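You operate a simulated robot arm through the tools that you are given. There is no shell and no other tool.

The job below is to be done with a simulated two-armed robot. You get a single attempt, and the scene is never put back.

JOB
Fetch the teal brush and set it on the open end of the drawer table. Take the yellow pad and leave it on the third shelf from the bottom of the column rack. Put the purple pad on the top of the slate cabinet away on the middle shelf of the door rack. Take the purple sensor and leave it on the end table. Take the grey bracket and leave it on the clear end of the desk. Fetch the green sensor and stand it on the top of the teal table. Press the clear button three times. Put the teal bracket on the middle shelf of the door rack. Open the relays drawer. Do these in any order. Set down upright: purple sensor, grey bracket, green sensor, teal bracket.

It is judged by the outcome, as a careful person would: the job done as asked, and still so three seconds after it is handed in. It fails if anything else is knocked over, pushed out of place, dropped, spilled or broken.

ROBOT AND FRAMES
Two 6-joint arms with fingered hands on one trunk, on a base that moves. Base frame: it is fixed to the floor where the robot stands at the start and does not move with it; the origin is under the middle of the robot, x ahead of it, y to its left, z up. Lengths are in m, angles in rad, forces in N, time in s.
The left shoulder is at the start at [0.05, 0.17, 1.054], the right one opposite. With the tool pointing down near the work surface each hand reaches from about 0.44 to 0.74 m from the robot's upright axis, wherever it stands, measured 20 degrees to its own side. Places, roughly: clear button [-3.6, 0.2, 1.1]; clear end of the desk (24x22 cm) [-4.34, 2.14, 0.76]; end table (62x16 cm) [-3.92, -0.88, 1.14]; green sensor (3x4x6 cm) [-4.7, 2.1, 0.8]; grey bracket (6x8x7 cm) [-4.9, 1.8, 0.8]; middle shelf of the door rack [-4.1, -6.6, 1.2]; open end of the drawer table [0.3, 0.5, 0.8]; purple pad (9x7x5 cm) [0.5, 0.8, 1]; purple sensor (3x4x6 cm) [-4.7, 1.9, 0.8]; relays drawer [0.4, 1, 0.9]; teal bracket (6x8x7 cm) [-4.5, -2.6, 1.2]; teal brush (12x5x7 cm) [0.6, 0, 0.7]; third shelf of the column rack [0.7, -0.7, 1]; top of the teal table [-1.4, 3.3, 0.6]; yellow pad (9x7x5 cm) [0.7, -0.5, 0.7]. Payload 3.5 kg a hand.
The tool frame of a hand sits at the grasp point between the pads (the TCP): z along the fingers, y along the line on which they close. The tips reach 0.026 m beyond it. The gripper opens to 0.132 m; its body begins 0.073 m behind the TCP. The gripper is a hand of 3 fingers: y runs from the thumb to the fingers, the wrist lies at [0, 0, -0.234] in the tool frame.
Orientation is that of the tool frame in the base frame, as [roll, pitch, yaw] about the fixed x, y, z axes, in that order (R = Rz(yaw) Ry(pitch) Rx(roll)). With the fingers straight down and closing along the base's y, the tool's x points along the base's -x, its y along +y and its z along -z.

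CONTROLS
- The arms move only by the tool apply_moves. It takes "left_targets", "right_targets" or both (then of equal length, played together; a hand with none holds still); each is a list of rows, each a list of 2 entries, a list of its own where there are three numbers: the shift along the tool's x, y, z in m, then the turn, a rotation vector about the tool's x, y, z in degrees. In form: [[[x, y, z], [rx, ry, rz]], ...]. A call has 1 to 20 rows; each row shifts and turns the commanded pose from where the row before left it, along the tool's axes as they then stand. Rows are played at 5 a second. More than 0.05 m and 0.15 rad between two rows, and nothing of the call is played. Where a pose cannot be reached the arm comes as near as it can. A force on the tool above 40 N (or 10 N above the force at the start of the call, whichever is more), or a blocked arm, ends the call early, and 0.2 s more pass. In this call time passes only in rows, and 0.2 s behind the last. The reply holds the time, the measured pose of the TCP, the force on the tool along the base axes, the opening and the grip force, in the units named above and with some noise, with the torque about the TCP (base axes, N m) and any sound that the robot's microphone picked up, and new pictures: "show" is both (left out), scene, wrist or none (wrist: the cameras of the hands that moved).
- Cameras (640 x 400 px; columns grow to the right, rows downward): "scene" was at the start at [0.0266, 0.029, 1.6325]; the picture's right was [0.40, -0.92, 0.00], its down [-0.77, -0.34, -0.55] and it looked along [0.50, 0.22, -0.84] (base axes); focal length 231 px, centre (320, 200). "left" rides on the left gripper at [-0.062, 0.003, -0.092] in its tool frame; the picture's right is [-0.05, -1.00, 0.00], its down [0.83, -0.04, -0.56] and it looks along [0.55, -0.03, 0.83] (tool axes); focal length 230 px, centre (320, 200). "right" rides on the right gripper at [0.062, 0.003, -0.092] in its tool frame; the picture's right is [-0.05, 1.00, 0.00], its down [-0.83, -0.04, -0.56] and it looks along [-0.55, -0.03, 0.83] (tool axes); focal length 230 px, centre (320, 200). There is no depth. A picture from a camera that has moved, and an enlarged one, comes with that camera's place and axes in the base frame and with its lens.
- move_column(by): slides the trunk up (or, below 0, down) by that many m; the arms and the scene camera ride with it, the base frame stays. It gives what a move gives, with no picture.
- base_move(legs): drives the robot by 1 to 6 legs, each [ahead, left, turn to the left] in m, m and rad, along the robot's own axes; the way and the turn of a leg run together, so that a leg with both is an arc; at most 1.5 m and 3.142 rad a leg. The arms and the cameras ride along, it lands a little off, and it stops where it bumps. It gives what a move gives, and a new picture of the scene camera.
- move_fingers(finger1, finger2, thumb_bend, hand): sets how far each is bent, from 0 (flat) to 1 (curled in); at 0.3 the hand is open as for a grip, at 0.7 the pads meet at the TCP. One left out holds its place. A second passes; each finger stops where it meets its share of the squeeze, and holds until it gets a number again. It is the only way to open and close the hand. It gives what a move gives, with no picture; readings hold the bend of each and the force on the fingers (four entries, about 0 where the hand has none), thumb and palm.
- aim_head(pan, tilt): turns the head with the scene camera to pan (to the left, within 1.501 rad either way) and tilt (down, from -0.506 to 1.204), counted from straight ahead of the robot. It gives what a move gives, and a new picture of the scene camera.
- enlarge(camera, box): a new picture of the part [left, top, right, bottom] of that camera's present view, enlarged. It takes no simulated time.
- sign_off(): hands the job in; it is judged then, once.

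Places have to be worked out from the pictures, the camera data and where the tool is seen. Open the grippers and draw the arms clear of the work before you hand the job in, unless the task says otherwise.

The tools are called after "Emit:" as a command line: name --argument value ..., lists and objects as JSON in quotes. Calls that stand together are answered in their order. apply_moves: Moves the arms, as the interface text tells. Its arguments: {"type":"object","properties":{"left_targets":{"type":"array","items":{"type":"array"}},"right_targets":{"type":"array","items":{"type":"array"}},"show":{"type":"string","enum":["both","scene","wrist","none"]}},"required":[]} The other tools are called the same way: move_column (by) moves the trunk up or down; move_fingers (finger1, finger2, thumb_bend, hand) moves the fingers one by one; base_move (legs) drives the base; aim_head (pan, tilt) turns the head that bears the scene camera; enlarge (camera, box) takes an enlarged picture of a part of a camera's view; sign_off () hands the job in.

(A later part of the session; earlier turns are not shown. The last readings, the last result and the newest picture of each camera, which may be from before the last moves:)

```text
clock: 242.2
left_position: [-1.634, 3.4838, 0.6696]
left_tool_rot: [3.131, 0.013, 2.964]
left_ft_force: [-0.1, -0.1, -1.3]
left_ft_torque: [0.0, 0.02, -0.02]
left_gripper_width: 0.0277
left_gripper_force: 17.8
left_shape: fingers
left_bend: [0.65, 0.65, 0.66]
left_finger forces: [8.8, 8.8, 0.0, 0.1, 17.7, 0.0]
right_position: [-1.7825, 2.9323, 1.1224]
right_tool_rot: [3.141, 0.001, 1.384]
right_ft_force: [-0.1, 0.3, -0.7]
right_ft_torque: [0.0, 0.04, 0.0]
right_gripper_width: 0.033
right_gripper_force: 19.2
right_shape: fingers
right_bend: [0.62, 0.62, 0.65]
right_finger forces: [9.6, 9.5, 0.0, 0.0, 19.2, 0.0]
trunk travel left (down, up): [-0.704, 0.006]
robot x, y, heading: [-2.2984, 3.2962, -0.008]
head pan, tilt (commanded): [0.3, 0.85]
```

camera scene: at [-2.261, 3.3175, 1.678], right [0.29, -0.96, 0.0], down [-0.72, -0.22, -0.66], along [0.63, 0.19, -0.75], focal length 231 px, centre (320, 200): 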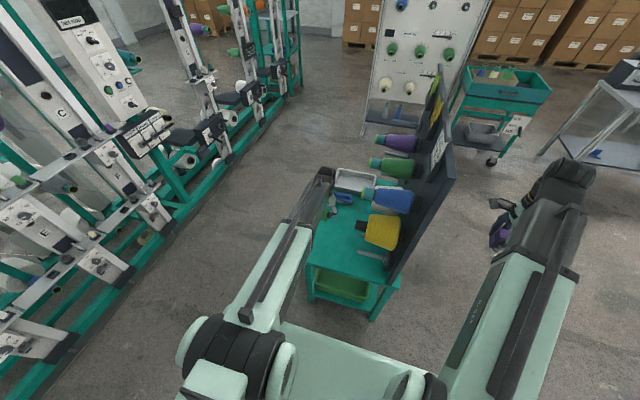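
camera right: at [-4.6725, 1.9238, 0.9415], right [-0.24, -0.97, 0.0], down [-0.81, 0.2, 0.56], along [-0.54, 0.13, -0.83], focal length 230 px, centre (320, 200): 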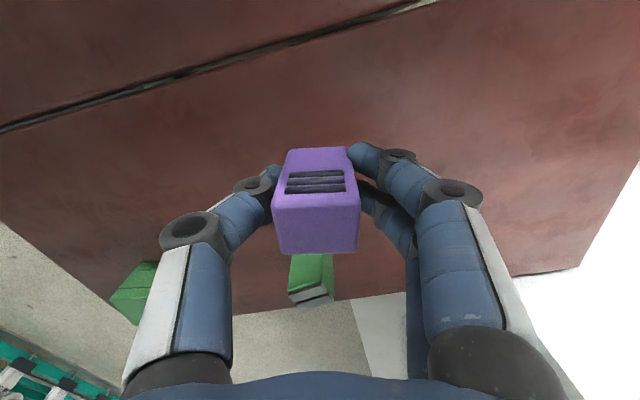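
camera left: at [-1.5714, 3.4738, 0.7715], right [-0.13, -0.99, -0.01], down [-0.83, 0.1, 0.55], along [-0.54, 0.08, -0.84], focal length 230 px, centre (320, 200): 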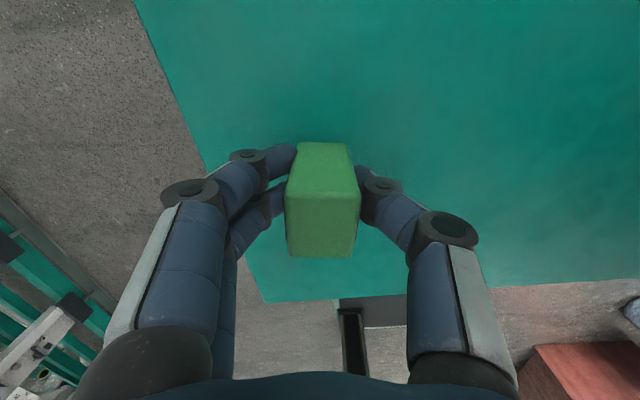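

No contact yet; a few more millimetres.

Emit:
apply_moves --left_targets '[[[0, 0, 0.004], [0, 0, 0]], [[0, 0, 0.003], [0, 0, 0]], [[0, 0, 0], [0, 0, 0]]]' --show "none"

```text
clock: 243.0
left_position: [-1.6339, 3.4836, 0.6652]
left_tool_rot: [3.129, 0.016, 2.963]
left_ft_force: [2.0, -0.6, 26.3]
left_ft_torque: [0.0, -0.02, -0.01]
left_gripper_width: 0.0277
left_gripper_force: 23.1
left_shape: fingers
left_bend: [0.67, 0.68, 0.67]
left_finger forces: [11.4, 11.2, 0.0, 0.0, 22.4, 0.0]
right_position: [-1.7852, 2.9336, 1.1245]
right_tool_rot: [3.138, 0.002, 1.384]
right_ft_force: [-0.4, -0.5, 0.4]
right_ft_torque: [-0.02, 0.02, -0.04]
right_gripper_width: 0.0329
right_gripper_force: 19.1
right_shape: fingers
right_bend: [0.62, 0.62, 0.65]
right_finger forces: [9.6, 9.5, 0.0, 0.0, 19.2, 0.1]
trunk travel left (down, up): [-0.704, 0.006]
robot x, y, heading: [-2.2983, 3.2946, -0.009]
head pan, tilt (commanded): [0.3, 0.85]
```

Contact (26 N). I ease up 3 mm and check before releasing.

Emit:
apply_moves --left_targets '[[[0, 0, -0.003], [0, 0, 0]], [[0, 0, 0], [0, 0, 0]]]' --show "none"

Emit:
move_fingers --hand "left" --finger1 0.5 --finger2 0.5 --thumb_bend 0.5

Emit:
enlarge --camera "left" --box '[120, 80, 520, 330]'

```text
clock: 243.6
left_position: [-1.634, 3.483, 0.6656]
left_tool_rot: [3.131, 0.01, 2.964]
left_ft_force: [3.8, -1.0, 14.5]
left_ft_torque: [-0.03, -0.07, 0.02]
left_gripper_width: 0.0271
left_gripper_force: 21.4
left_shape: fingers
left_bend: [0.67, 0.68, 0.67]
left_finger forces: [10.7, 10.6, 0.1, 0.1, 21.4, 0.0]
right_position: [-1.7846, 2.933, 1.1219]
right_tool_rot: [-3.141, 0.003, 1.383]
right_ft_force: [0.5, -0.4, -0.4]
right_ft_torque: [-0.04, -0.01, 0.02]
right_gripper_width: 0.033
right_gripper_force: 19.1
right_shape: fingers
right_bend: [0.62, 0.62, 0.65]
right_finger forces: [9.6, 9.5, 0.0, 0.0, 19.1, 0.0]
trunk travel left (down, up): [-0.704, 0.006]
robot x, y, heading: [-2.2973, 3.2919, -0.006]
head pan, tilt (commanded): [0.3, 0.85]
```

```text
clock: 244.6
left_position: [-1.6343, 3.4835, 0.6656]
left_tool_rot: [3.131, 0.01, 2.964]
left_ft_force: [0.8, 0.7, -0.3]
left_ft_torque: [0.03, -0.02, 0.01]
left_gripper_width: 0.0675
left_gripper_force: 0.0
left_shape: fingers
left_bend: [0.5, 0.5, 0.5]
left_finger forces: [0.0, 0.0, 0.0, 0.1, 0.1, 0.0]
right_position: [-1.783, 2.933, 1.122]
right_tool_rot: [-3.141, 0.003, 1.385]
right_ft_force: [-0.2, -0.7, -0.7]
right_ft_torque: [-0.04, 0.0, 0.01]
right_gripper_width: 0.033
right_gripper_force: 19.2
right_shape: fingers
right_bend: [0.62, 0.62, 0.65]
right_finger forces: [9.6, 9.6, 0.0, 0.0, 19.3, 0.0]
trunk travel left (down, up): [-0.704, 0.006]
robot x, y, heading: [-2.3021, 3.2944, -0.005]
head pan, tilt (commanded): [0.3, 0.85]
```

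```text
1.60 times, centred on (320, 205) of left
camera zoom: at [-1.5723, 3.4755, 0.7587], right [-0.13, -0.99, -0.01], down [-0.83, 0.1, 0.55], along [-0.54, 0.08, -0.84], focal length 368 px, centre (320, 192)
```

zoom: 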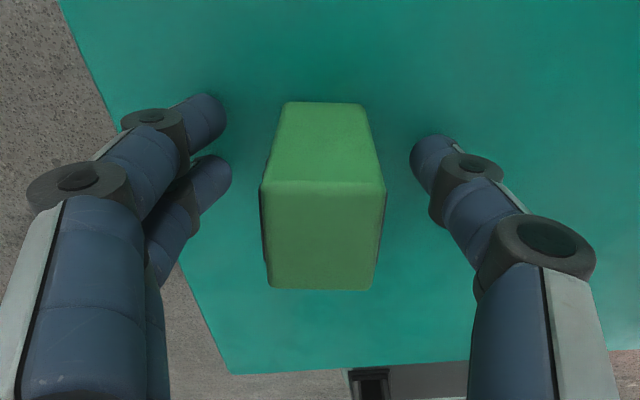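

The green sensor stands upright on the teal table. I raise the left hand straight up well clear.

Emit:
apply_moves --left_targets '[[[0, 0, -0.03], [0, 0, 0]], [[0, 0, -0.045], [0, 0, 0]], [[0, 0, -0.045], [0, 0, 0]], [[0, 0, -0.045], [0, 0, 0]], [[0, 0, -0.045], [0, 0, 0]], [[0, 0, -0.045], [0, 0, 0]], [[0, 0, -0.045], [0, 0, 0]], [[0, 0, -0.045], [0, 0, 0]], [[0, 0, -0.045], [0, 0, 0]], [[0, 0, -0.03], [0, 0, 0]], [[0, 0, 0], [0, 0, 0]]]' --show "both"

```text
clock: 247.0
left_position: [-1.6382, 3.4796, 1.0835]
left_tool_rot: [3.129, 0.01, 2.963]
left_ft_force: [-0.2, 0.6, -0.9]
left_ft_torque: [0.03, 0.01, -0.01]
left_gripper_width: 0.0671
left_gripper_force: 0.0
left_shape: fingers
left_bend: [0.5, 0.5, 0.5]
left_finger forces: [0.1, 0.1, 0.0, 0.0, 0.1, 0.0]
right_position: [-1.7845, 2.9331, 1.121]
right_tool_rot: [-3.141, 0.002, 1.382]
right_ft_force: [-0.1, -0.5, -1.4]
right_ft_torque: [0.01, 0.0, -0.03]
right_gripper_width: 0.0331
right_gripper_force: 19.3
right_shape: fingers
right_bend: [0.62, 0.62, 0.65]
right_finger forces: [9.6, 9.5, 0.0, 0.1, 19.2, 0.0]
trunk travel left (down, up): [-0.704, 0.006]
robot x, y, heading: [-2.2974, 3.2927, -0.005]
head pan, tilt (commanded): [0.3, 0.85]
camera scene: at [-2.2607, 3.3175, 1.6779], right [0.29, -0.96, 0.0], down [-0.72, -0.22, -0.66], along [0.63, 0.19, -0.75], focal length 231 px, centre (320, 200)
camera left: at [-1.5762, 3.4712, 1.1767], right [-0.13, -0.99, -0.01], down [-0.83, 0.1, 0.55], along [-0.54, 0.08, -0.84], focal length 230 px, centre (320, 200)
```

scene: 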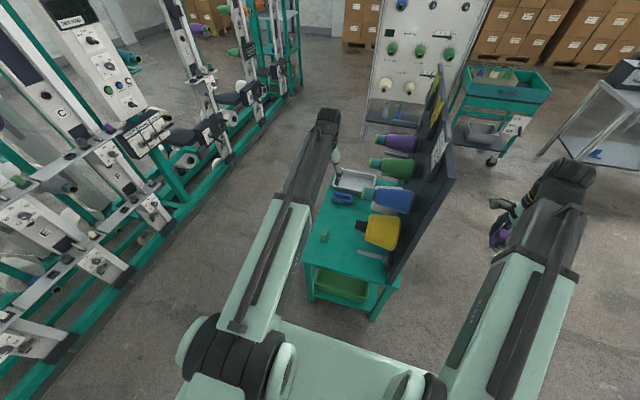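
left: 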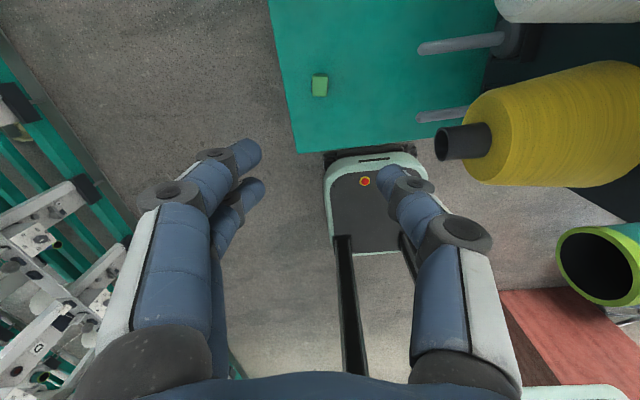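

Green sensor done. Next I fetch the purple pad with the left hand on the way: back off from the teal table and drive round to the front of the slate cabinet.

Emit:
base_move --legs '[[-0.38, 0, 0], [0, -0.9, 0], [0.65, 0, 0.005], [0.65, -0.82, 0], [0.65, -0.83, 0]]'

Emit:
aim_head --pan 0.0 --tilt 0.6

Emit:
enlarge --camera "scene" --box '[240, 120, 440, 260]'

```text
clock: 267.0
left_position: [-0.048, 0.9978, 1.0832]
left_tool_rot: [3.132, 0.01, 2.997]
left_ft_force: [1.2, -0.6, -0.2]
left_ft_torque: [0.0, 0.03, -0.01]
left_gripper_width: 0.0669
left_gripper_force: 0.1
left_shape: fingers
left_bend: [0.5, 0.5, 0.5]
left_finger forces: [0.1, 0.0, 0.1, 0.1, 0.0, 0.0]
right_position: [-0.1743, 0.4466, 1.1223]
right_tool_rot: [3.141, 0.004, 1.418]
right_ft_force: [-0.2, 0.7, -1.7]
right_ft_torque: [0.03, 0.01, 0.01]
right_gripper_width: 0.0328
right_gripper_force: 18.7
right_shape: fingers
right_bend: [0.62, 0.62, 0.65]
right_finger forces: [9.8, 9.6, 0.0, 0.1, 19.3, 0.1]
trunk travel left (down, up): [-0.704, 0.006]
robot x, y, heading: [-0.7004, 0.7919, 0.023]
head pan, tilt (commanded): [0.3, 0.85]
camera scene: at [-0.6649, 0.814, 1.6779], right [0.32, -0.95, 0.0], down [-0.71, -0.24, -0.66], along [0.62, 0.21, -0.75], focal length 231 px, centre (320, 200)
```

scene: 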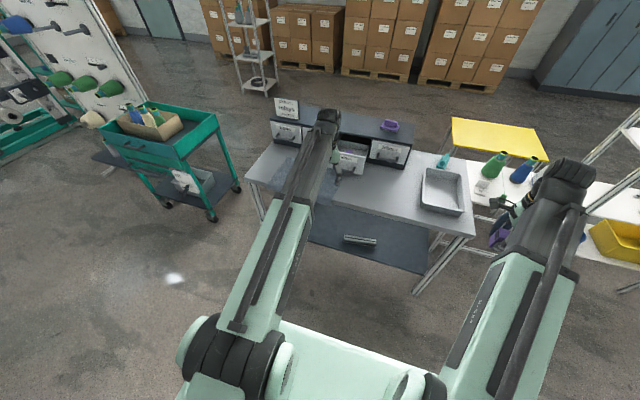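

```text
clock: 267.8
left_position: [-0.0477, 0.9978, 1.0833]
left_tool_rot: [3.132, 0.011, 2.997]
left_ft_force: [0.5, -0.3, -0.3]
left_ft_torque: [-0.01, 0.0, 0.0]
left_gripper_width: 0.0671
left_gripper_force: 0.1
left_shape: fingers
left_bend: [0.5, 0.5, 0.5]
left_finger forces: [0.0, 0.0, 0.1, 0.0, 0.0, 0.1]
right_position: [-0.1748, 0.4458, 1.1229]
right_tool_rot: [-3.141, 0.002, 1.417]
right_ft_force: [-1.4, 0.7, -1.8]
right_ft_torque: [-0.03, 0.0, 0.03]
right_gripper_width: 0.033
right_gripper_force: 18.6
right_shape: fingers
right_bend: [0.62, 0.62, 0.65]
right_finger forces: [9.6, 9.4, 0.1, 0.0, 19.2, 0.0]
trunk travel left (down, up): [-0.704, 0.006]
robot x, y, heading: [-0.6976, 0.7851, 0.025]
head pan, tilt (commanded): [0.0, 0.6]
camera scene: at [-0.6509, 0.7918, 1.6988], right [0.03, -1.0, 0.0], down [-0.57, -0.02, -0.82], along [0.82, 0.02, -0.57], focal length 231 px, centre (320, 200)
```

scene: 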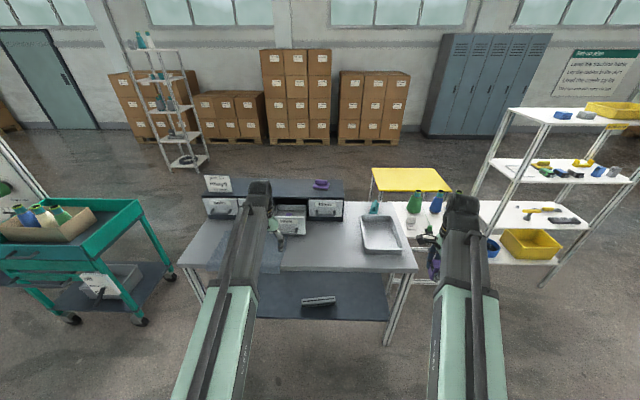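

```text
2.86 times, centred on (340, 190) of scene
camera zoom: at [-0.6509, 0.7918, 1.6988], right [0.03, -1.0, 0.0], down [-0.57, -0.02, -0.82], along [0.82, 0.02, -0.57], focal length 659 px, centre (263, 229)
```

zoom: 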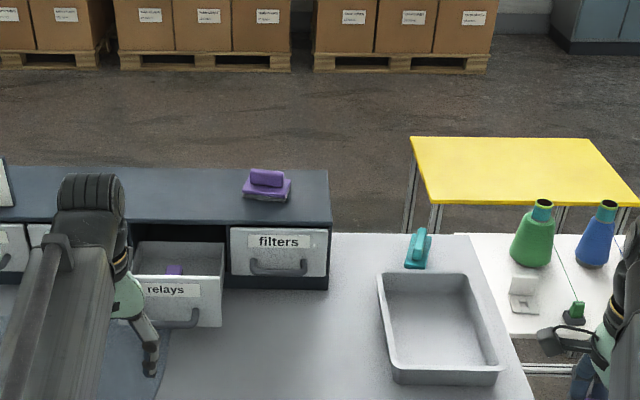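

The scene is as left: brush by the tray, drawer open, pad at about (0.525, 0.815). I tilt the left hand 45° and open it to ~11 cm here in free space before driving in.

Emit:
apply_moves --left_targets '[[[0, 0, -0.03], [0, -7.5, 0]], [[0, 0, -0.03], [0, -7.5, 0]], [[0, 0, -0.02], [0, -7.5, 0]], [[0, 0, 0], [0, -7.5, 0]], [[0, 0, 0], [0, -7.5, 0]], [[0, 0, 0], [0, -7.5, 0]], [[0, 0, 0], [0, 0, 0]]]' --show "none"

Emit:
move_fingers --hand "left" --finger1 0.35 --finger2 0.35 --thumb_bend 0.35

Emit:
base_move --legs '[[0.35, -0.15, -0.024]]'

Emit:
enlarge --camera "left" --box '[0, 0, 640, 400]'

```text
clock: 269.4
left_position: [-0.058, 0.9996, 1.1619]
left_tool_rot: [3.127, 0.796, 2.986]
left_ft_force: [0.0, -0.8, -0.1]
left_ft_torque: [-0.01, 0.02, 0.0]
left_gripper_width: 0.0669
left_gripper_force: 0.1
left_shape: fingers
left_bend: [0.5, 0.5, 0.5]
left_finger forces: [0.1, 0.0, 0.0, 0.0, 0.0, 0.0]
right_position: [-0.1743, 0.4471, 1.1223]
right_tool_rot: [-3.141, 0.004, 1.418]
right_ft_force: [0.7, 0.4, -0.2]
right_ft_torque: [-0.01, -0.02, -0.02]
right_gripper_width: 0.0329
right_gripper_force: 19.3
right_shape: fingers
right_bend: [0.62, 0.62, 0.65]
right_finger forces: [9.6, 9.6, 0.0, 0.0, 19.2, 0.0]
trunk travel left (down, up): [-0.704, 0.006]
robot x, y, heading: [-0.7027, 0.7878, 0.027]
head pan, tilt (commanded): [0.0, 0.6]
```

```text
clock: 270.4
left_position: [-0.0578, 0.9977, 1.1629]
left_tool_rot: [3.13, 0.796, 2.987]
left_ft_force: [-0.3, -0.3, -1.4]
left_ft_torque: [0.02, -0.01, -0.01]
left_gripper_width: 0.1179
left_gripper_force: 0.1
left_shape: fingers
left_bend: [0.35, 0.35, 0.35]
left_finger forces: [0.0, 0.1, 0.0, 0.1, 0.0, 0.0]
right_position: [-0.1764, 0.4465, 1.1223]
right_tool_rot: [3.141, 0.0, 1.418]
right_ft_force: [0.5, -0.2, -0.3]
right_ft_torque: [-0.01, 0.01, -0.01]
right_gripper_width: 0.0331
right_gripper_force: 18.7
right_shape: fingers
right_bend: [0.62, 0.62, 0.65]
right_finger forces: [9.6, 9.5, 0.1, 0.1, 19.2, 0.0]
trunk travel left (down, up): [-0.704, 0.006]
robot x, y, heading: [-0.7021, 0.7859, 0.032]
head pan, tilt (commanded): [0.0, 0.6]
```

```text
clock: 272.8
left_position: [0.2973, 0.8411, 1.1626]
left_tool_rot: [3.129, 0.794, 2.969]
left_ft_force: [-0.9, 0.0, -0.6]
left_ft_torque: [0.01, 0.0, 0.03]
left_gripper_width: 0.1174
left_gripper_force: 0.1
left_shape: fingers
left_bend: [0.35, 0.35, 0.35]
left_finger forces: [0.0, 0.1, 0.1, 0.0, 0.0, 0.1]
right_position: [0.1699, 0.2922, 1.1214]
right_tool_rot: [-3.139, 0.0, 1.399]
right_ft_force: [0.5, -0.9, -0.2]
right_ft_torque: [0.04, 0.03, 0.02]
right_gripper_width: 0.033
right_gripper_force: 19.0
right_shape: fingers
right_bend: [0.62, 0.62, 0.65]
right_finger forces: [9.7, 9.6, 0.0, 0.0, 19.1, 0.1]
trunk travel left (down, up): [-0.704, 0.006]
robot x, y, heading: [-0.3497, 0.646, 0.011]
head pan, tilt (commanded): [0.0, 0.6]
camera scene: at [-0.2992, 0.6451, 1.6988], right [0.01, -1.0, 0.0], down [-0.57, -0.01, -0.82], along [0.82, 0.01, -0.57], focal length 231 px, centre (320, 200)
```

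scene: 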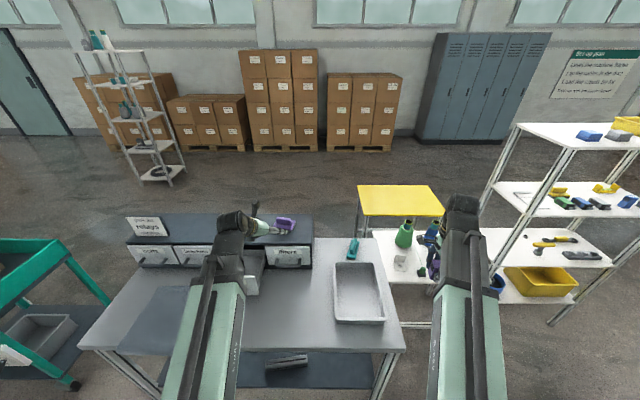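

```text
1.00 times, centred on (320, 200) of left (not enlarged: the box is as wide or as high as the picture)
camera zoom: at [0.2766, 0.8469, 1.271], right [-0.13, -0.99, 0.03], down [-0.97, 0.12, -0.2], along [0.2, -0.05, -0.98], focal length 230 px, centre (320, 200)
```

zoom: 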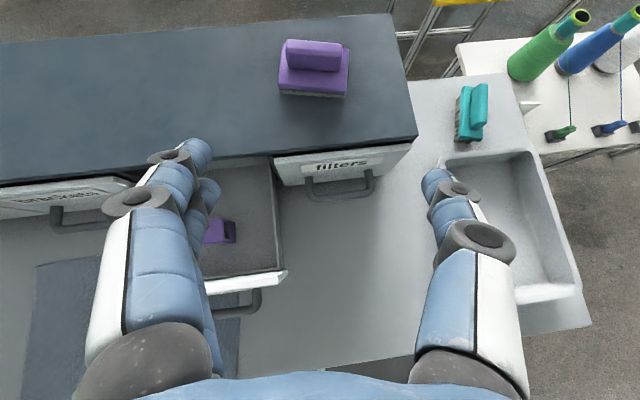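

Emit:
enlarge --camera "left" --box '[240, 20, 400, 130]'

```text
3.64 times, centred on (320, 75) of left
camera zoom: at [0.2766, 0.8469, 1.271], right [-0.13, -0.99, 0.03], down [-0.97, 0.12, -0.2], along [0.2, -0.05, -0.98], focal length 837 px, centre (320, 654)
```

zoom: 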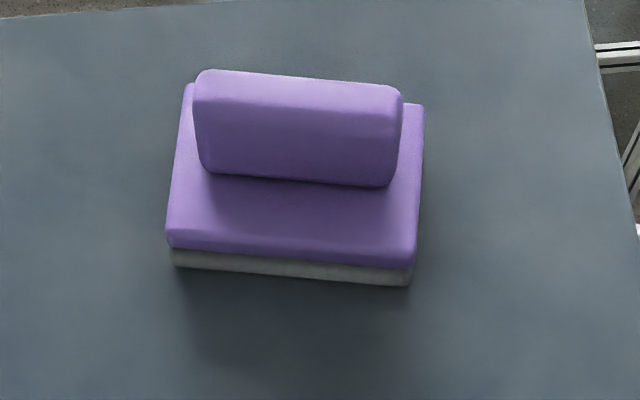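

Emit:
enlarge --camera "scene" --box '[230, 190, 330, 260]'

```text
5.71 times, centred on (280, 225) of scene
camera zoom: at [-0.2992, 0.6451, 1.6988], right [0.01, -1.0, 0.0], down [-0.57, -0.01, -0.82], along [0.82, 0.01, -0.57], focal length 1318 px, centre (549, 57)
```

zoom: 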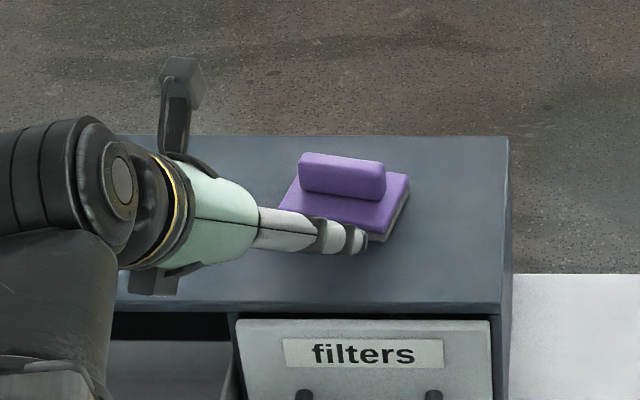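

The pad's base centre is (0.508, 0.818), top 1.011, turned ~11° like the hand. I move over it and check, then go down.

Emit:
apply_moves --left_targets '[[[-0.0202, 0.0027, 0.0384], [0, 0, 0]], [[-0.0202, 0.0027, 0.0384], [0, 0, 0]], [[-0.0202, 0.0027, 0.0384], [0, 0, 0]], [[-0.0202, 0.0027, 0.0384], [0, 0, 0]], [[-0.0202, 0.0027, 0.0384], [0, 0, 0]], [[0, 0, 0], [0, 0, 0]]]' --show "wrist"

```text
clock: 274.2
left_position: [0.5029, 0.8252, 1.0992]
left_tool_rot: [3.125, 0.795, 2.969]
left_ft_force: [0.6, -0.4, 0.1]
left_ft_torque: [-0.03, 0.01, 0.01]
left_gripper_width: 0.1179
left_gripper_force: 0.0
left_shape: fingers
left_bend: [0.35, 0.35, 0.35]
left_finger forces: [0.0, 0.0, 0.1, 0.0, 0.0, 0.0]
right_position: [0.1692, 0.2925, 1.122]
right_tool_rot: [-3.14, 0.003, 1.401]
right_ft_force: [-0.5, -0.7, -0.5]
right_ft_torque: [-0.01, 0.03, -0.02]
right_gripper_width: 0.0328
right_gripper_force: 18.3
right_shape: fingers
right_bend: [0.62, 0.62, 0.65]
right_finger forces: [9.6, 9.5, 0.0, 0.0, 19.2, 0.0]
trunk travel left (down, up): [-0.704, 0.006]
robot x, y, heading: [-0.3499, 0.6474, 0.01]
head pan, tilt (commanded): [0.0, 0.6]
camera left: at [0.4826, 0.83, 1.2083], right [-0.13, -0.99, 0.03], down [-0.97, 0.12, -0.21], along [0.2, -0.05, -0.98], focal length 230 px, centre (320, 200)
```

left: 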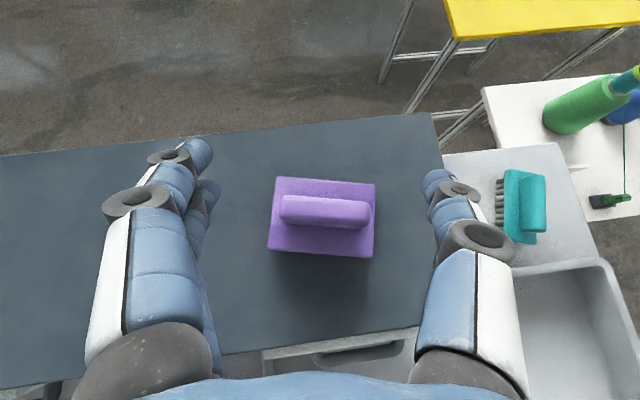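

Centred within 7 mm; I correct sideways and descend to TCP z≈1.016.

Emit:
apply_moves --left_targets '[[[0, -0.0068, 0], [0, 0, 0]], [[0.0197, 0, 0.0194], [0, 0, 0]], [[0.0197, 0, 0.0194], [0, 0, 0]], [[0.0197, 0, 0.0194], [0, 0, 0]], [[0, 0, 0], [0, 0, 0]]]' --show "wrist"

```text
clock: 275.4
left_position: [0.5033, 0.8151, 1.021]
left_tool_rot: [3.123, 0.802, 2.965]
left_ft_force: [4.2, -3.2, 18.7]
left_ft_torque: [1.24, -0.5, -0.39]
left_gripper_width: 0.1179
left_gripper_force: 9.5
left_shape: fingers
left_bend: [0.35, 0.34, 0.35]
left_finger forces: [0.1, 18.1, 0.0, 0.0, 0.0, 0.0]
right_position: [0.1672, 0.2916, 1.1228]
right_tool_rot: [3.142, 0.001, 1.399]
right_ft_force: [-0.5, 0.1, -2.3]
right_ft_torque: [0.01, 0.03, -0.02]
right_gripper_width: 0.033
right_gripper_force: 18.9
right_shape: fingers
right_bend: [0.62, 0.62, 0.65]
right_finger forces: [9.6, 9.5, 0.0, 0.0, 19.2, 0.1]
trunk travel left (down, up): [-0.704, 0.006]
robot x, y, heading: [-0.3534, 0.6429, 0.013]
head pan, tilt (commanded): [0.0, 0.6]
camera left: at [0.4825, 0.8215, 1.1295], right [-0.13, -0.99, 0.02], down [-0.97, 0.12, -0.21], along [0.21, -0.05, -0.98], focal length 230 px, centre (320, 200)
```

left: 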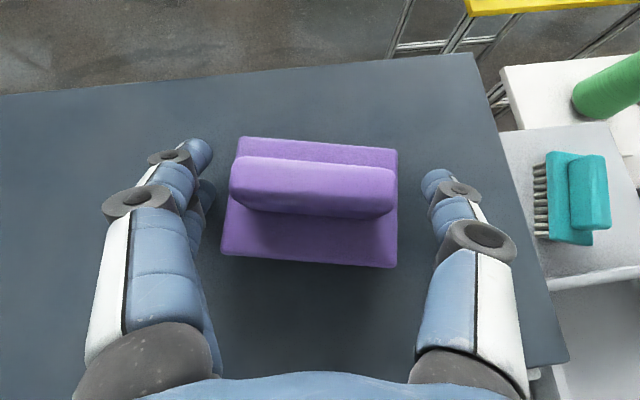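

One fingertip presses the cabinet top (18 N). I lift 5 mm to clear it and then close on the pad.

Emit:
apply_moves --left_targets '[[[-0.0036, 0, -0.0035], [0, 0, 0]], [[0, 0, 0], [0, 0, 0]]]' --show "none"

Emit:
move_fingers --hand "left" --finger1 0.65 --finger2 0.65 --thumb_bend 0.65

Emit:
enlarge --camera "left" --box '[120, 80, 520, 330]'

```text
clock: 276.0
left_position: [0.5036, 0.8179, 1.0213]
left_tool_rot: [3.127, 0.794, 2.971]
left_ft_force: [1.5, -0.5, 6.5]
left_ft_torque: [0.4, -0.2, -0.08]
left_gripper_width: 0.1178
left_gripper_force: 2.9
left_shape: fingers
left_bend: [0.35, 0.34, 0.35]
left_finger forces: [0.1, 6.0, 0.0, 0.0, 0.0, 0.0]
right_position: [0.1702, 0.2926, 1.1234]
right_tool_rot: [-3.141, 0.003, 1.399]
right_ft_force: [-0.2, 0.3, -1.0]
right_ft_torque: [0.01, -0.02, 0.02]
right_gripper_width: 0.0329
right_gripper_force: 19.0
right_shape: fingers
right_bend: [0.62, 0.62, 0.65]
right_finger forces: [9.5, 9.6, 0.1, 0.0, 19.3, 0.0]
trunk travel left (down, up): [-0.704, 0.006]
robot x, y, heading: [-0.3514, 0.6419, 0.012]
head pan, tilt (commanded): [0.0, 0.6]
```

```text
clock: 277.0
left_position: [0.5036, 0.8173, 1.0245]
left_tool_rot: [3.125, 0.798, 2.968]
left_ft_force: [-0.3, 0.1, 12.6]
left_ft_torque: [0.75, -0.33, 0.01]
left_gripper_width: 0.0838
left_gripper_force: 22.1
left_shape: fingers
left_bend: [0.43, 0.42, 0.55]
left_finger forces: [10.4, 14.8, 0.1, 0.0, 18.7, 0.1]
right_position: [0.1678, 0.292, 1.1225]
right_tool_rot: [-3.141, 0.002, 1.399]
right_ft_force: [-0.6, -0.7, -0.1]
right_ft_torque: [-0.02, 0.02, 0.02]
right_gripper_width: 0.033
right_gripper_force: 18.6
right_shape: fingers
right_bend: [0.62, 0.62, 0.65]
right_finger forces: [9.7, 9.5, 0.1, 0.0, 19.2, 0.0]
trunk travel left (down, up): [-0.704, 0.006]
robot x, y, heading: [-0.3505, 0.6477, 0.009]
head pan, tilt (commanded): [0.0, 0.6]
```

```text
1.60 times, centred on (320, 205) of left
camera zoom: at [0.4819, 0.8226, 1.1324], right [-0.13, -0.99, 0.03], down [-0.97, 0.12, -0.21], along [0.2, -0.05, -0.98], focal length 368 px, centre (320, 192)
```

zoom: 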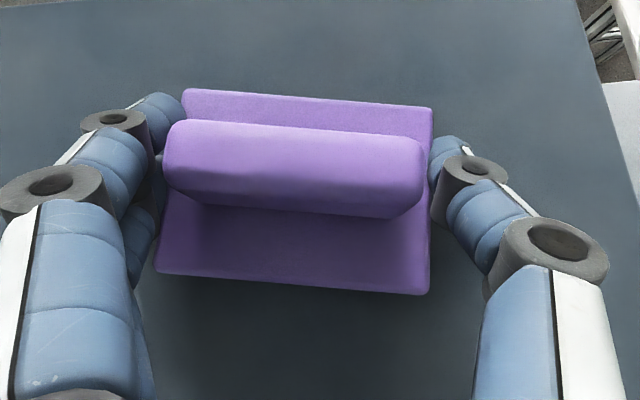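

The hand now clasps the pad's base (width 8.4 cm). I lift 2 cm and check.

Emit:
apply_moves --left_targets '[[[-0.0043, 0, -0.0042], [0, 0, 0]], [[-0.0107, 0, -0.0105], [0, 0, 0]], [[0, 0, 0], [0, 0, 0]]]' --show "wrist"

```text
clock: 277.8
left_position: [0.5039, 0.815, 1.0446]
left_tool_rot: [3.128, 0.794, 2.969]
left_ft_force: [-0.7, 0.1, -0.8]
left_ft_torque: [-0.04, 0.02, 0.01]
left_gripper_width: 0.0773
left_gripper_force: 19.3
left_shape: fingers
left_bend: [0.46, 0.41, 0.55]
left_finger forces: [9.4, 11.3, 0.0, 0.0, 18.0, 0.0]
right_position: [0.1689, 0.2929, 1.1221]
right_tool_rot: [3.139, 0.001, 1.399]
right_ft_force: [1.2, -0.4, -0.8]
right_ft_torque: [0.0, 0.02, -0.01]
right_gripper_width: 0.0331
right_gripper_force: 19.3
right_shape: fingers
right_bend: [0.62, 0.62, 0.65]
right_finger forces: [9.7, 9.5, 0.0, 0.0, 19.2, 0.0]
trunk travel left (down, up): [-0.704, 0.006]
robot x, y, heading: [-0.3496, 0.6467, 0.013]
head pan, tilt (commanded): [0.0, 0.6]
camera left: at [0.4831, 0.8218, 1.1516], right [-0.13, -0.99, 0.03], down [-0.97, 0.12, -0.2], along [0.2, -0.05, -0.98], focal length 230 px, centre (320, 200)
```

left: 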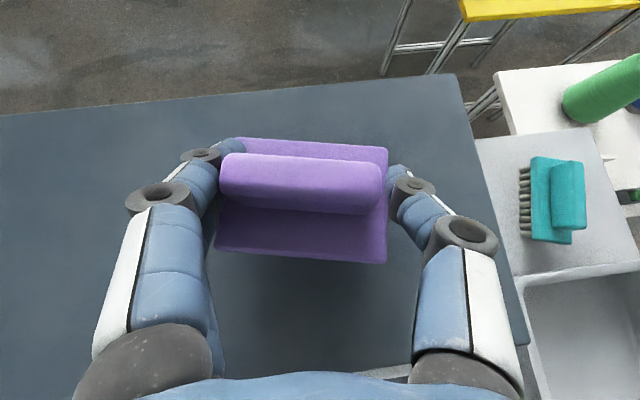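

Lifted cleanly. I draw it back and up along the tool axis, then back the base away from the table.

Emit:
apply_moves --left_targets '[[[0, 0, -0.045], [0, 0, 0]], [[0, 0, -0.045], [0, 0, 0]], [[0, 0, -0.04], [0, 0, 0]], [[0, 0, 0], [0, 0, 0]]]' --show "both"

Emit:
base_move --legs '[[-0.5, 0, 0]]'

```text
clock: 278.8
left_position: [0.4106, 0.8286, 1.136]
left_tool_rot: [3.128, 0.794, 2.968]
left_ft_force: [-0.4, -0.1, -0.8]
left_ft_torque: [-0.02, 0.0, -0.02]
left_gripper_width: 0.0771
left_gripper_force: 18.6
left_shape: fingers
left_bend: [0.46, 0.41, 0.55]
left_finger forces: [9.2, 11.3, 0.0, 0.0, 17.9, 0.0]
right_position: [0.1692, 0.2926, 1.1217]
right_tool_rot: [-3.14, 0.003, 1.401]
right_ft_force: [1.0, 0.6, -0.4]
right_ft_torque: [0.0, 0.04, 0.02]
right_gripper_width: 0.033
right_gripper_force: 19.1
right_shape: fingers
right_bend: [0.62, 0.62, 0.65]
right_finger forces: [9.6, 9.5, 0.0, 0.0, 19.1, 0.0]
trunk travel left (down, up): [-0.704, 0.006]
robot x, y, heading: [-0.3486, 0.6429, 0.012]
head pan, tilt (commanded): [0.0, 0.6]
camera scene: at [-0.2998, 0.6457, 1.6988], right [0.01, -1.0, 0.0], down [-0.57, -0.01, -0.82], along [0.82, 0.01, -0.57], focal length 231 px, centre (320, 200)
camera left: at [0.3908, 0.8359, 1.2442], right [-0.13, -0.99, 0.03], down [-0.97, 0.12, -0.2], along [0.2, -0.05, -0.98], focal length 230 px, centre (320, 200)
```

scene: 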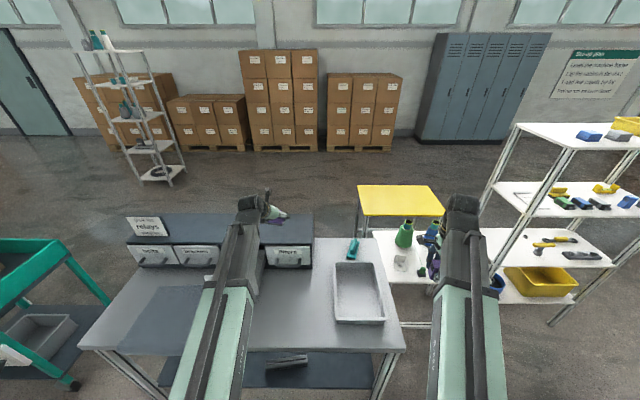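
left: 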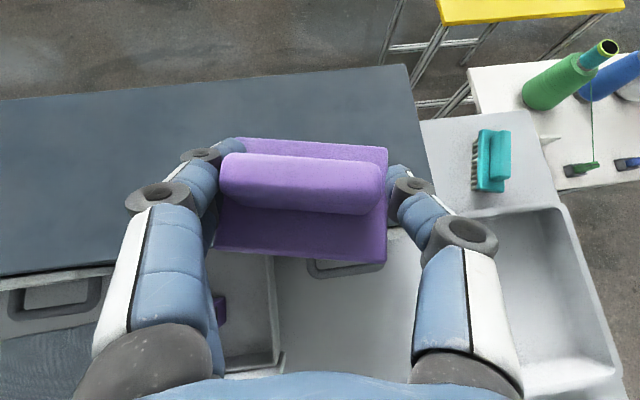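

```text
clock: 281.7
left_position: [-0.0826, 0.8228, 1.1367]
left_tool_rot: [3.128, 0.796, 2.966]
left_ft_force: [-0.6, 0.1, -0.8]
left_ft_torque: [-0.04, 0.02, 0.0]
left_gripper_width: 0.0772
left_gripper_force: 19.4
left_shape: fingers
left_bend: [0.46, 0.41, 0.55]
left_finger forces: [9.4, 11.2, 0.1, 0.1, 17.9, 0.0]
right_position: [-0.3243, 0.2866, 1.1225]
right_tool_rot: [-3.141, 0.003, 1.397]
right_ft_force: [-0.6, -0.3, 0.2]
right_ft_torque: [0.03, 0.0, -0.02]
right_gripper_width: 0.033
right_gripper_force: 19.2
right_shape: fingers
right_bend: [0.62, 0.62, 0.65]
right_finger forces: [9.7, 9.6, 0.0, 0.0, 19.2, 0.1]
trunk travel left (down, up): [-0.704, 0.006]
robot x, y, heading: [-0.8446, 0.6401, 0.007]
head pan, tilt (commanded): [0.0, 0.6]
camera scene: at [-0.7942, 0.6404, 1.6989], right [0.01, -1.0, 0.0], down [-0.56, -0.01, -0.83], along [0.83, 0.01, -0.56], focal length 231 px, centre (320, 200)
```

scene: 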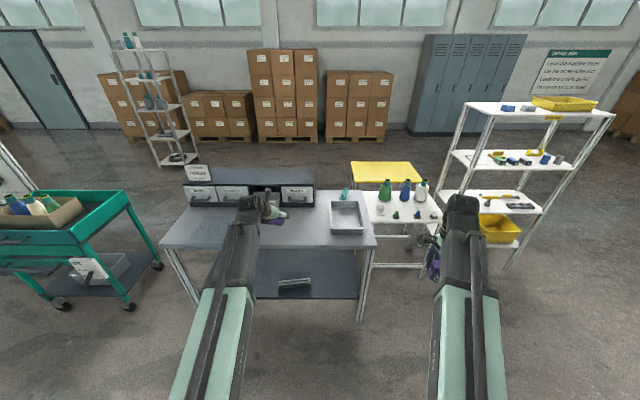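

The pad is safely held. I turn to face west and drive toward the panel post and the machine's end table for a closer look.

Emit:
base_move --legs '[[0, 0, 3.13], [1.3, 0.6, 0], [0.4, 0.35, 0]]'

Emit:
aim_head --pan 0.0 --tilt 0.35

Emit:
enlarge --camera "scene" --box '[180, 80, 460, 280]'

```text
clock: 298.9
left_position: [-3.3372, -0.4549, 1.1358]
left_tool_rot: [3.128, 0.796, -0.193]
left_ft_force: [0.1, 0.4, -1.2]
left_ft_torque: [0.03, -0.03, 0.0]
left_gripper_width: 0.0769
left_gripper_force: 18.0
left_shape: fingers
left_bend: [0.46, 0.41, 0.56]
left_finger forces: [8.4, 10.7, 0.1, 0.0, 17.4, 0.0]
right_position: [-3.0824, 0.0772, 1.1225]
right_tool_rot: [-3.139, 0.001, -1.764]
right_ft_force: [0.1, -0.1, -1.1]
right_ft_torque: [0.0, -0.01, 0.01]
right_gripper_width: 0.032
right_gripper_force: 17.5
right_shape: fingers
right_bend: [0.62, 0.62, 0.66]
right_finger forces: [8.9, 8.8, 0.0, 0.0, 17.7, 0.0]
trunk travel left (down, up): [-0.704, 0.006]
robot x, y, heading: [-2.5691, -0.2835, 3.133]
head pan, tilt (commanded): [0.0, 0.6]
camera scene: at [-2.6163, -0.2854, 1.6988], right [0.01, 1.0, 0.0], down [0.57, -0.01, -0.82], along [-0.82, 0.01, -0.57], focal length 231 px, centre (320, 200)
```

scene: 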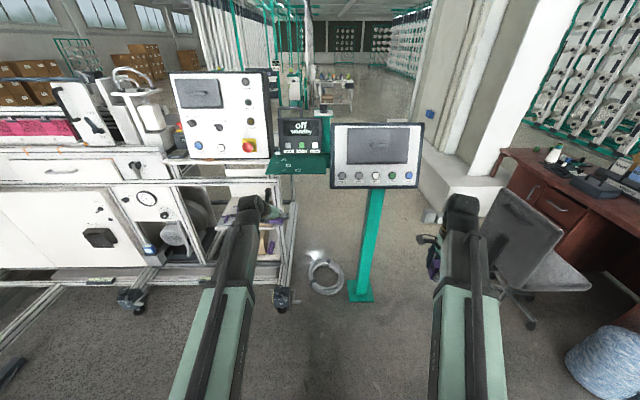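

```text
clock: 299.6
left_position: [-3.3361, -0.4534, 1.1354]
left_tool_rot: [3.128, 0.794, -0.195]
left_ft_force: [-0.2, 0.1, -1.0]
left_ft_torque: [0.0, 0.0, -0.01]
left_gripper_width: 0.0768
left_gripper_force: 18.2
left_shape: fingers
left_bend: [0.46, 0.41, 0.56]
left_finger forces: [8.4, 10.6, 0.0, 0.0, 17.4, 0.0]
right_position: [-3.0816, 0.0787, 1.1223]
right_tool_rot: [-3.141, 0.002, -1.765]
right_ft_force: [0.0, -0.5, -1.1]
right_ft_torque: [-0.02, -0.03, -0.01]
right_gripper_width: 0.0324
right_gripper_force: 17.4
right_shape: fingers
right_bend: [0.62, 0.62, 0.66]
right_finger forces: [8.9, 8.8, 0.1, 0.0, 17.7, 0.0]
trunk travel left (down, up): [-0.704, 0.006]
robot x, y, heading: [-2.5701, -0.285, 3.133]
head pan, tilt (commanded): [0.0, 0.351]
camera scene: at [-2.6203, -0.2847, 1.7215], right [0.01, 1.0, 0.0], down [0.34, 0.0, -0.94], along [-0.94, 0.01, -0.34], focal length 231 px, centre (320, 200)
```

scene: 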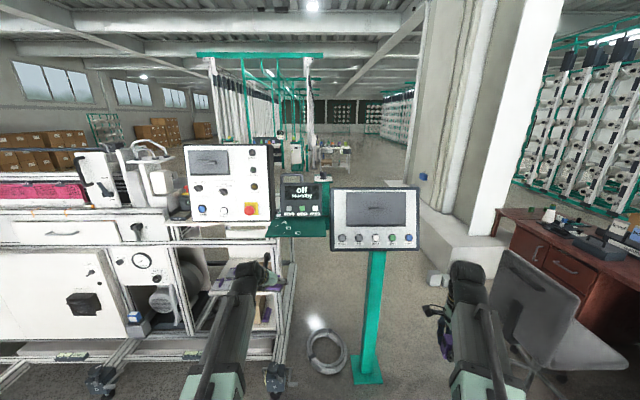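

```text
2.00 times, centred on (320, 180) of scene
camera zoom: at [-2.6203, -0.2847, 1.7215], right [0.01, 1.0, 0.0], down [0.34, 0.0, -0.94], along [-0.94, 0.01, -0.34], focal length 461 px, centre (320, 240)
```

zoom: 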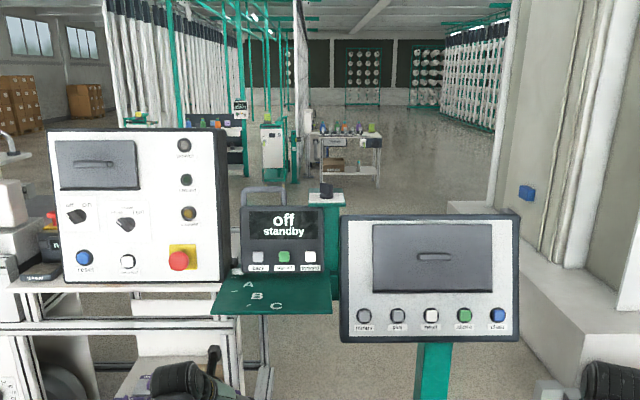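

Several panels are visible; I zoom in to read the button labels.

Emit:
enlarge --camera "scene" --box '[330, 225, 420, 255]'

Emit:
enlarge --camera "scene" --box '[260, 170, 340, 240]'

Emit:
enlarge --camera "scene" --box '[180, 140, 280, 260]'

```text
7.11 times, centred on (375, 240) of scene
camera zoom: at [-2.6203, -0.2847, 1.7215], right [0.01, 1.0, 0.0], down [0.34, 0.0, -0.94], along [-0.94, 0.01, -0.34], focal length 1640 px, centre (-71, -84)
```

zoom: 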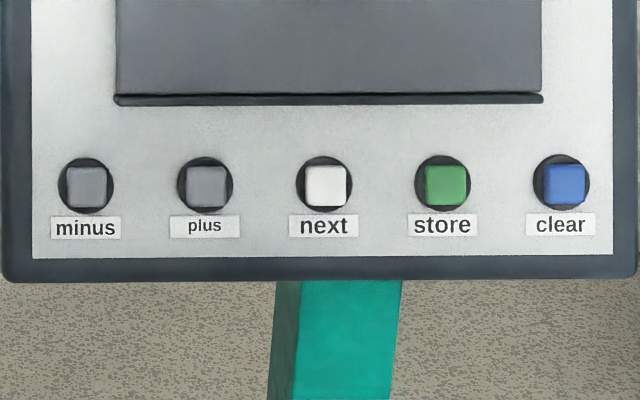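

```text
5.71 times, centred on (300, 205) of scene
camera zoom: at [-2.6203, -0.2847, 1.7215], right [0.01, 1.0, 0.0], down [0.34, 0.0, -0.94], along [-0.94, 0.01, -0.34], focal length 1318 px, centre (434, 171)
```

zoom: 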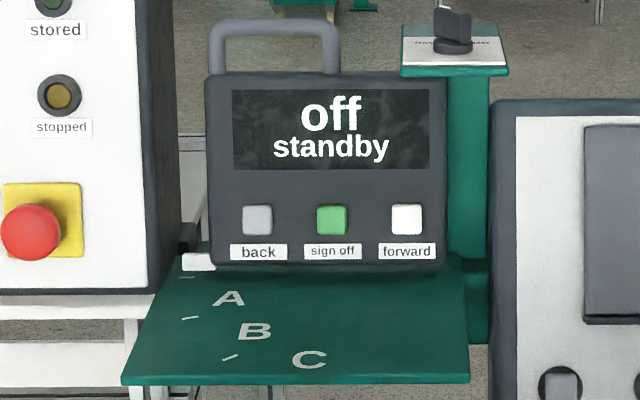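

```text
3.33 times, centred on (230, 200) of scene
camera zoom: at [-2.6203, -0.2847, 1.7215], right [0.01, 1.0, 0.0], down [0.34, 0.0, -0.94], along [-0.94, 0.01, -0.34], focal length 769 px, centre (620, 200)
```

zoom: 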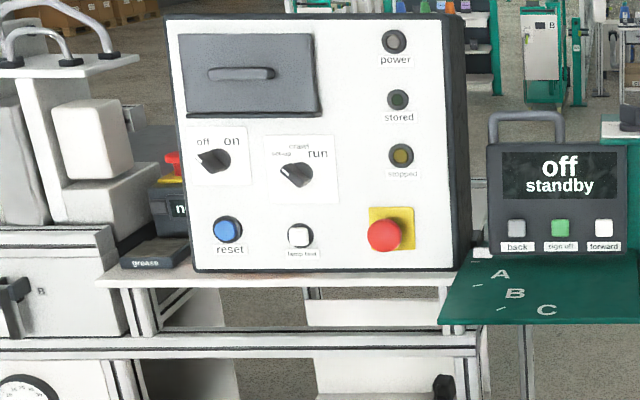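

The clear button is the blue one at the right end of the post panel. The end table is the narrow shelf carrying the white control panel; before going near it I swing the left arm with the pad out to the robot's left side.

Emit:
apply_moves --left_targets '[[[0.0216, 0.0324, -0.022], [0, 0, 0]], [[0.0216, 0.0324, -0.022], [0, 0, 0]], [[0.0216, 0.0324, -0.022], [0, 0, 0]], [[0.0216, 0.0324, -0.022], [0, 0, 0]], [[0.0216, 0.0324, -0.022], [0, 0, 0]], [[0.0216, 0.0324, -0.022], [0, 0, 0]], [[0, 0, 0], [-5.7, 0, -5.6]], [[0, 0, 0], [-5.7, 0, -5.6]], [[0, 0, 0], [-5.7, 0, -5.6]], [[0, 0, 0], [-5.7, 0, -5.6]], [[0, 0, 0], [-5.7, 0, -5.6]], [[0, 0, 0], [-5.7, 0, -5.6]], [[0, 0, 0], [-5.7, 0, -5.6]], [[0, 0, 0], [-5.7, 0, -5.6]], [[0, 0, 0], [-5.7, 0, -5.6]], [[0, 0, 0], [-5.7, 0, -5.6]], [[0, 0, 0], [0, 0, 0]]]' --show "both"

```text
clock: 303.2
left_position: [-3.1896, -0.6796, 1.1381]
left_tool_rot: [-3.141, 0.804, 1.212]
left_ft_force: [0.5, 0.2, -0.9]
left_ft_torque: [0.03, -0.01, 0.02]
left_gripper_width: 0.0765
left_gripper_force: 17.6
left_shape: fingers
left_bend: [0.46, 0.41, 0.56]
left_finger forces: [7.7, 10.4, 0.1, 0.0, 17.4, 0.1]
right_position: [-3.0814, 0.0779, 1.1226]
right_tool_rot: [-3.141, 0.003, -1.765]
right_ft_force: [0.0, 0.1, -0.4]
right_ft_torque: [-0.03, 0.01, -0.03]
right_gripper_width: 0.0321
right_gripper_force: 18.2
right_shape: fingers
right_bend: [0.62, 0.62, 0.66]
right_finger forces: [8.8, 8.9, 0.0, 0.1, 17.7, 0.0]
trunk travel left (down, up): [-0.704, 0.006]
robot x, y, heading: [-2.5693, -0.2847, 3.131]
head pan, tilt (commanded): [0.0, 0.351]
camera scene: at [-2.62, -0.2848, 1.7216], right [0.01, 1.0, 0.0], down [0.34, 0.0, -0.94], along [-0.94, 0.01, -0.34], focal length 231 px, centre (320, 200)
camera left: at [-3.1763, -0.6577, 1.2463], right [-0.95, 0.32, 0.04], down [0.3, 0.93, -0.21], along [-0.1, -0.19, -0.98], focal length 230 px, centre (320, 200)
```

scene: 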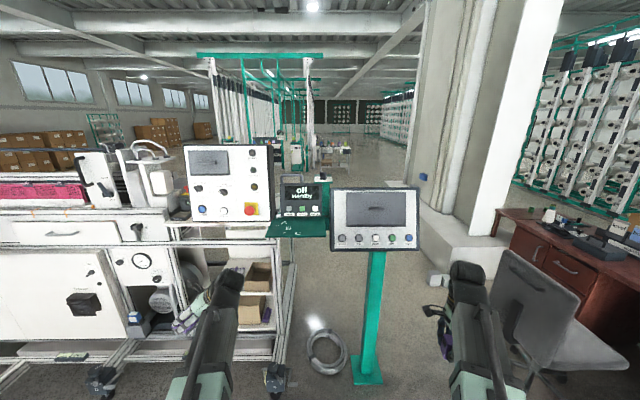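
left: 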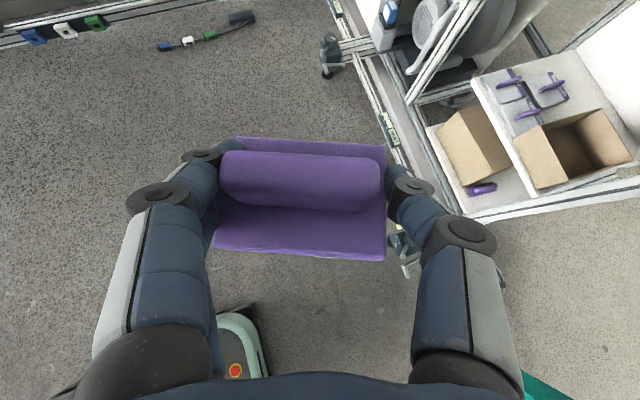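

The swing worked. I move the pad further out to the left, next to the robot.

Emit:
apply_moves --left_targets '[[[-0.0168, 0.0357, 0.0171], [0, 0, 0]], [[-0.0168, 0.0357, 0.0171], [0, 0, 0]], [[-0.0168, 0.0357, 0.0171], [0, 0, 0]], [[-0.0168, 0.0357, 0.0171], [0, 0, 0]], [[-0.0168, 0.0357, 0.0171], [0, 0, 0]], [[-0.0168, 0.0357, 0.0171], [0, 0, 0]], [[-0.0168, 0.0357, 0.0171], [0, 0, 0]], [[-0.0168, 0.0357, 0.0171], [0, 0, 0]], [[0, 0, 0], [0, 0, 0]]]' --show "none"

Emit:
base_move --legs '[[0.45, 0, 0]]'

Emit:
aim_head --pan 0.35 --tilt 0.65

Emit:
enlarge --camera "scene" --box '[180, 60, 460, 260]'

```text
clock: 305.2
left_position: [-2.9908, -0.9614, 1.1388]
left_tool_rot: [3.141, 0.804, 1.209]
left_ft_force: [0.0, -0.4, -0.3]
left_ft_torque: [0.01, -0.02, 0.02]
left_gripper_width: 0.0767
left_gripper_force: 18.2
left_shape: fingers
left_bend: [0.46, 0.41, 0.56]
left_finger forces: [7.8, 10.5, 0.0, 0.0, 17.4, 0.1]
right_position: [-3.0812, 0.0777, 1.1214]
right_tool_rot: [3.142, 0.001, -1.764]
right_ft_force: [0.5, 0.3, -0.7]
right_ft_torque: [0.01, -0.01, -0.02]
right_gripper_width: 0.0323
right_gripper_force: 17.6
right_shape: fingers
right_bend: [0.62, 0.62, 0.66]
right_finger forces: [9.0, 8.8, 0.0, 0.0, 17.7, 0.0]
trunk travel left (down, up): [-0.704, 0.006]
robot x, y, heading: [-2.568, -0.2869, 3.133]
head pan, tilt (commanded): [0.0, 0.351]
```

```text
clock: 307.9
left_position: [-3.4427, -0.9563, 1.138]
left_tool_rot: [3.139, 0.807, 1.21]
left_ft_force: [0.4, -0.6, -0.6]
left_ft_torque: [0.01, -0.01, -0.03]
left_gripper_width: 0.0765
left_gripper_force: 18.1
left_shape: fingers
left_bend: [0.46, 0.41, 0.56]
left_finger forces: [7.7, 10.5, 0.0, 0.1, 17.4, 0.0]
right_position: [-3.5365, 0.0815, 1.1224]
right_tool_rot: [-3.14, 0.002, -1.762]
right_ft_force: [0.5, 0.3, 0.0]
right_ft_torque: [0.04, -0.05, 0.0]
right_gripper_width: 0.0322
right_gripper_force: 17.3
right_shape: fingers
right_bend: [0.62, 0.62, 0.66]
right_finger forces: [8.9, 8.8, 0.0, 0.0, 17.7, 0.0]
trunk travel left (down, up): [-0.704, 0.006]
robot x, y, heading: [-3.0231, -0.2781, 3.136]
head pan, tilt (commanded): [0.0, 0.351]
camera scene: at [-3.0748, -0.2802, 1.7216], right [0.01, 1.0, 0.0], down [0.34, 0.0, -0.94], along [-0.94, 0.01, -0.34], focal length 231 px, centre (320, 200)
```

scene: 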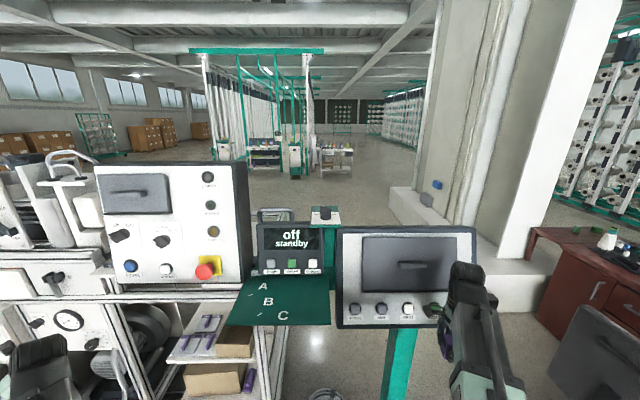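

```text
clock: 308.8
left_position: [-3.4423, -0.957, 1.1391]
left_tool_rot: [3.139, 0.804, 1.21]
left_ft_force: [-0.2, 0.2, -0.6]
left_ft_torque: [0.04, -0.02, -0.01]
left_gripper_width: 0.0764
left_gripper_force: 18.1
left_shape: fingers
left_bend: [0.46, 0.41, 0.56]
left_finger forces: [7.8, 10.6, 0.1, 0.0, 17.4, 0.1]
right_position: [-3.5362, 0.0818, 1.1219]
right_tool_rot: [3.141, 0.003, -1.762]
right_ft_force: [0.2, -0.1, -0.6]
right_ft_torque: [0.01, -0.03, -0.01]
right_gripper_width: 0.0323
right_gripper_force: 17.6
right_shape: fingers
right_bend: [0.62, 0.62, 0.66]
right_finger forces: [8.9, 8.8, 0.0, 0.0, 17.6, 0.0]
trunk travel left (down, up): [-0.704, 0.006]
robot x, y, heading: [-3.0177, -0.2802, 3.13]
head pan, tilt (commanded): [0.351, 0.649]
camera scene: at [-3.0624, -0.3101, 1.6946], right [-0.33, 0.94, 0.0], down [0.57, 0.2, -0.8], along [-0.75, -0.27, -0.6], focal length 231 px, centre (320, 200)
```

scene: 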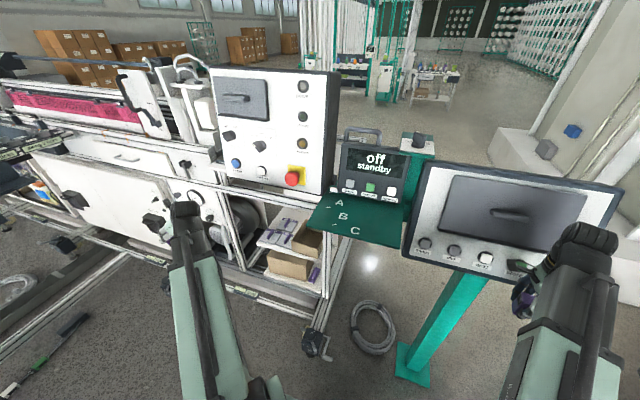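

```text
2.00 times, centred on (320, 160) of scene
camera zoom: at [-3.0624, -0.3101, 1.6946], right [-0.33, 0.94, 0.0], down [0.57, 0.2, -0.8], along [-0.75, -0.27, -0.6], focal length 461 px, centre (320, 280)
```

zoom: 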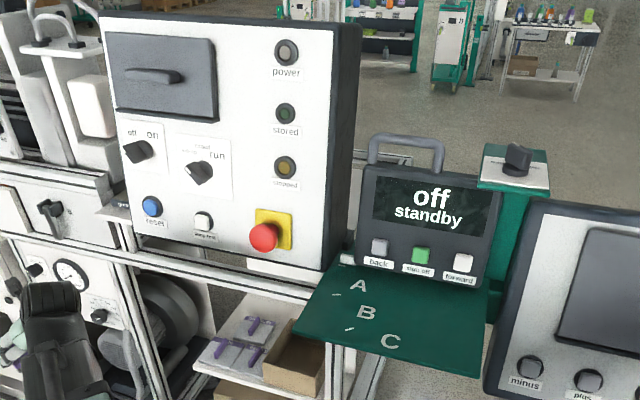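

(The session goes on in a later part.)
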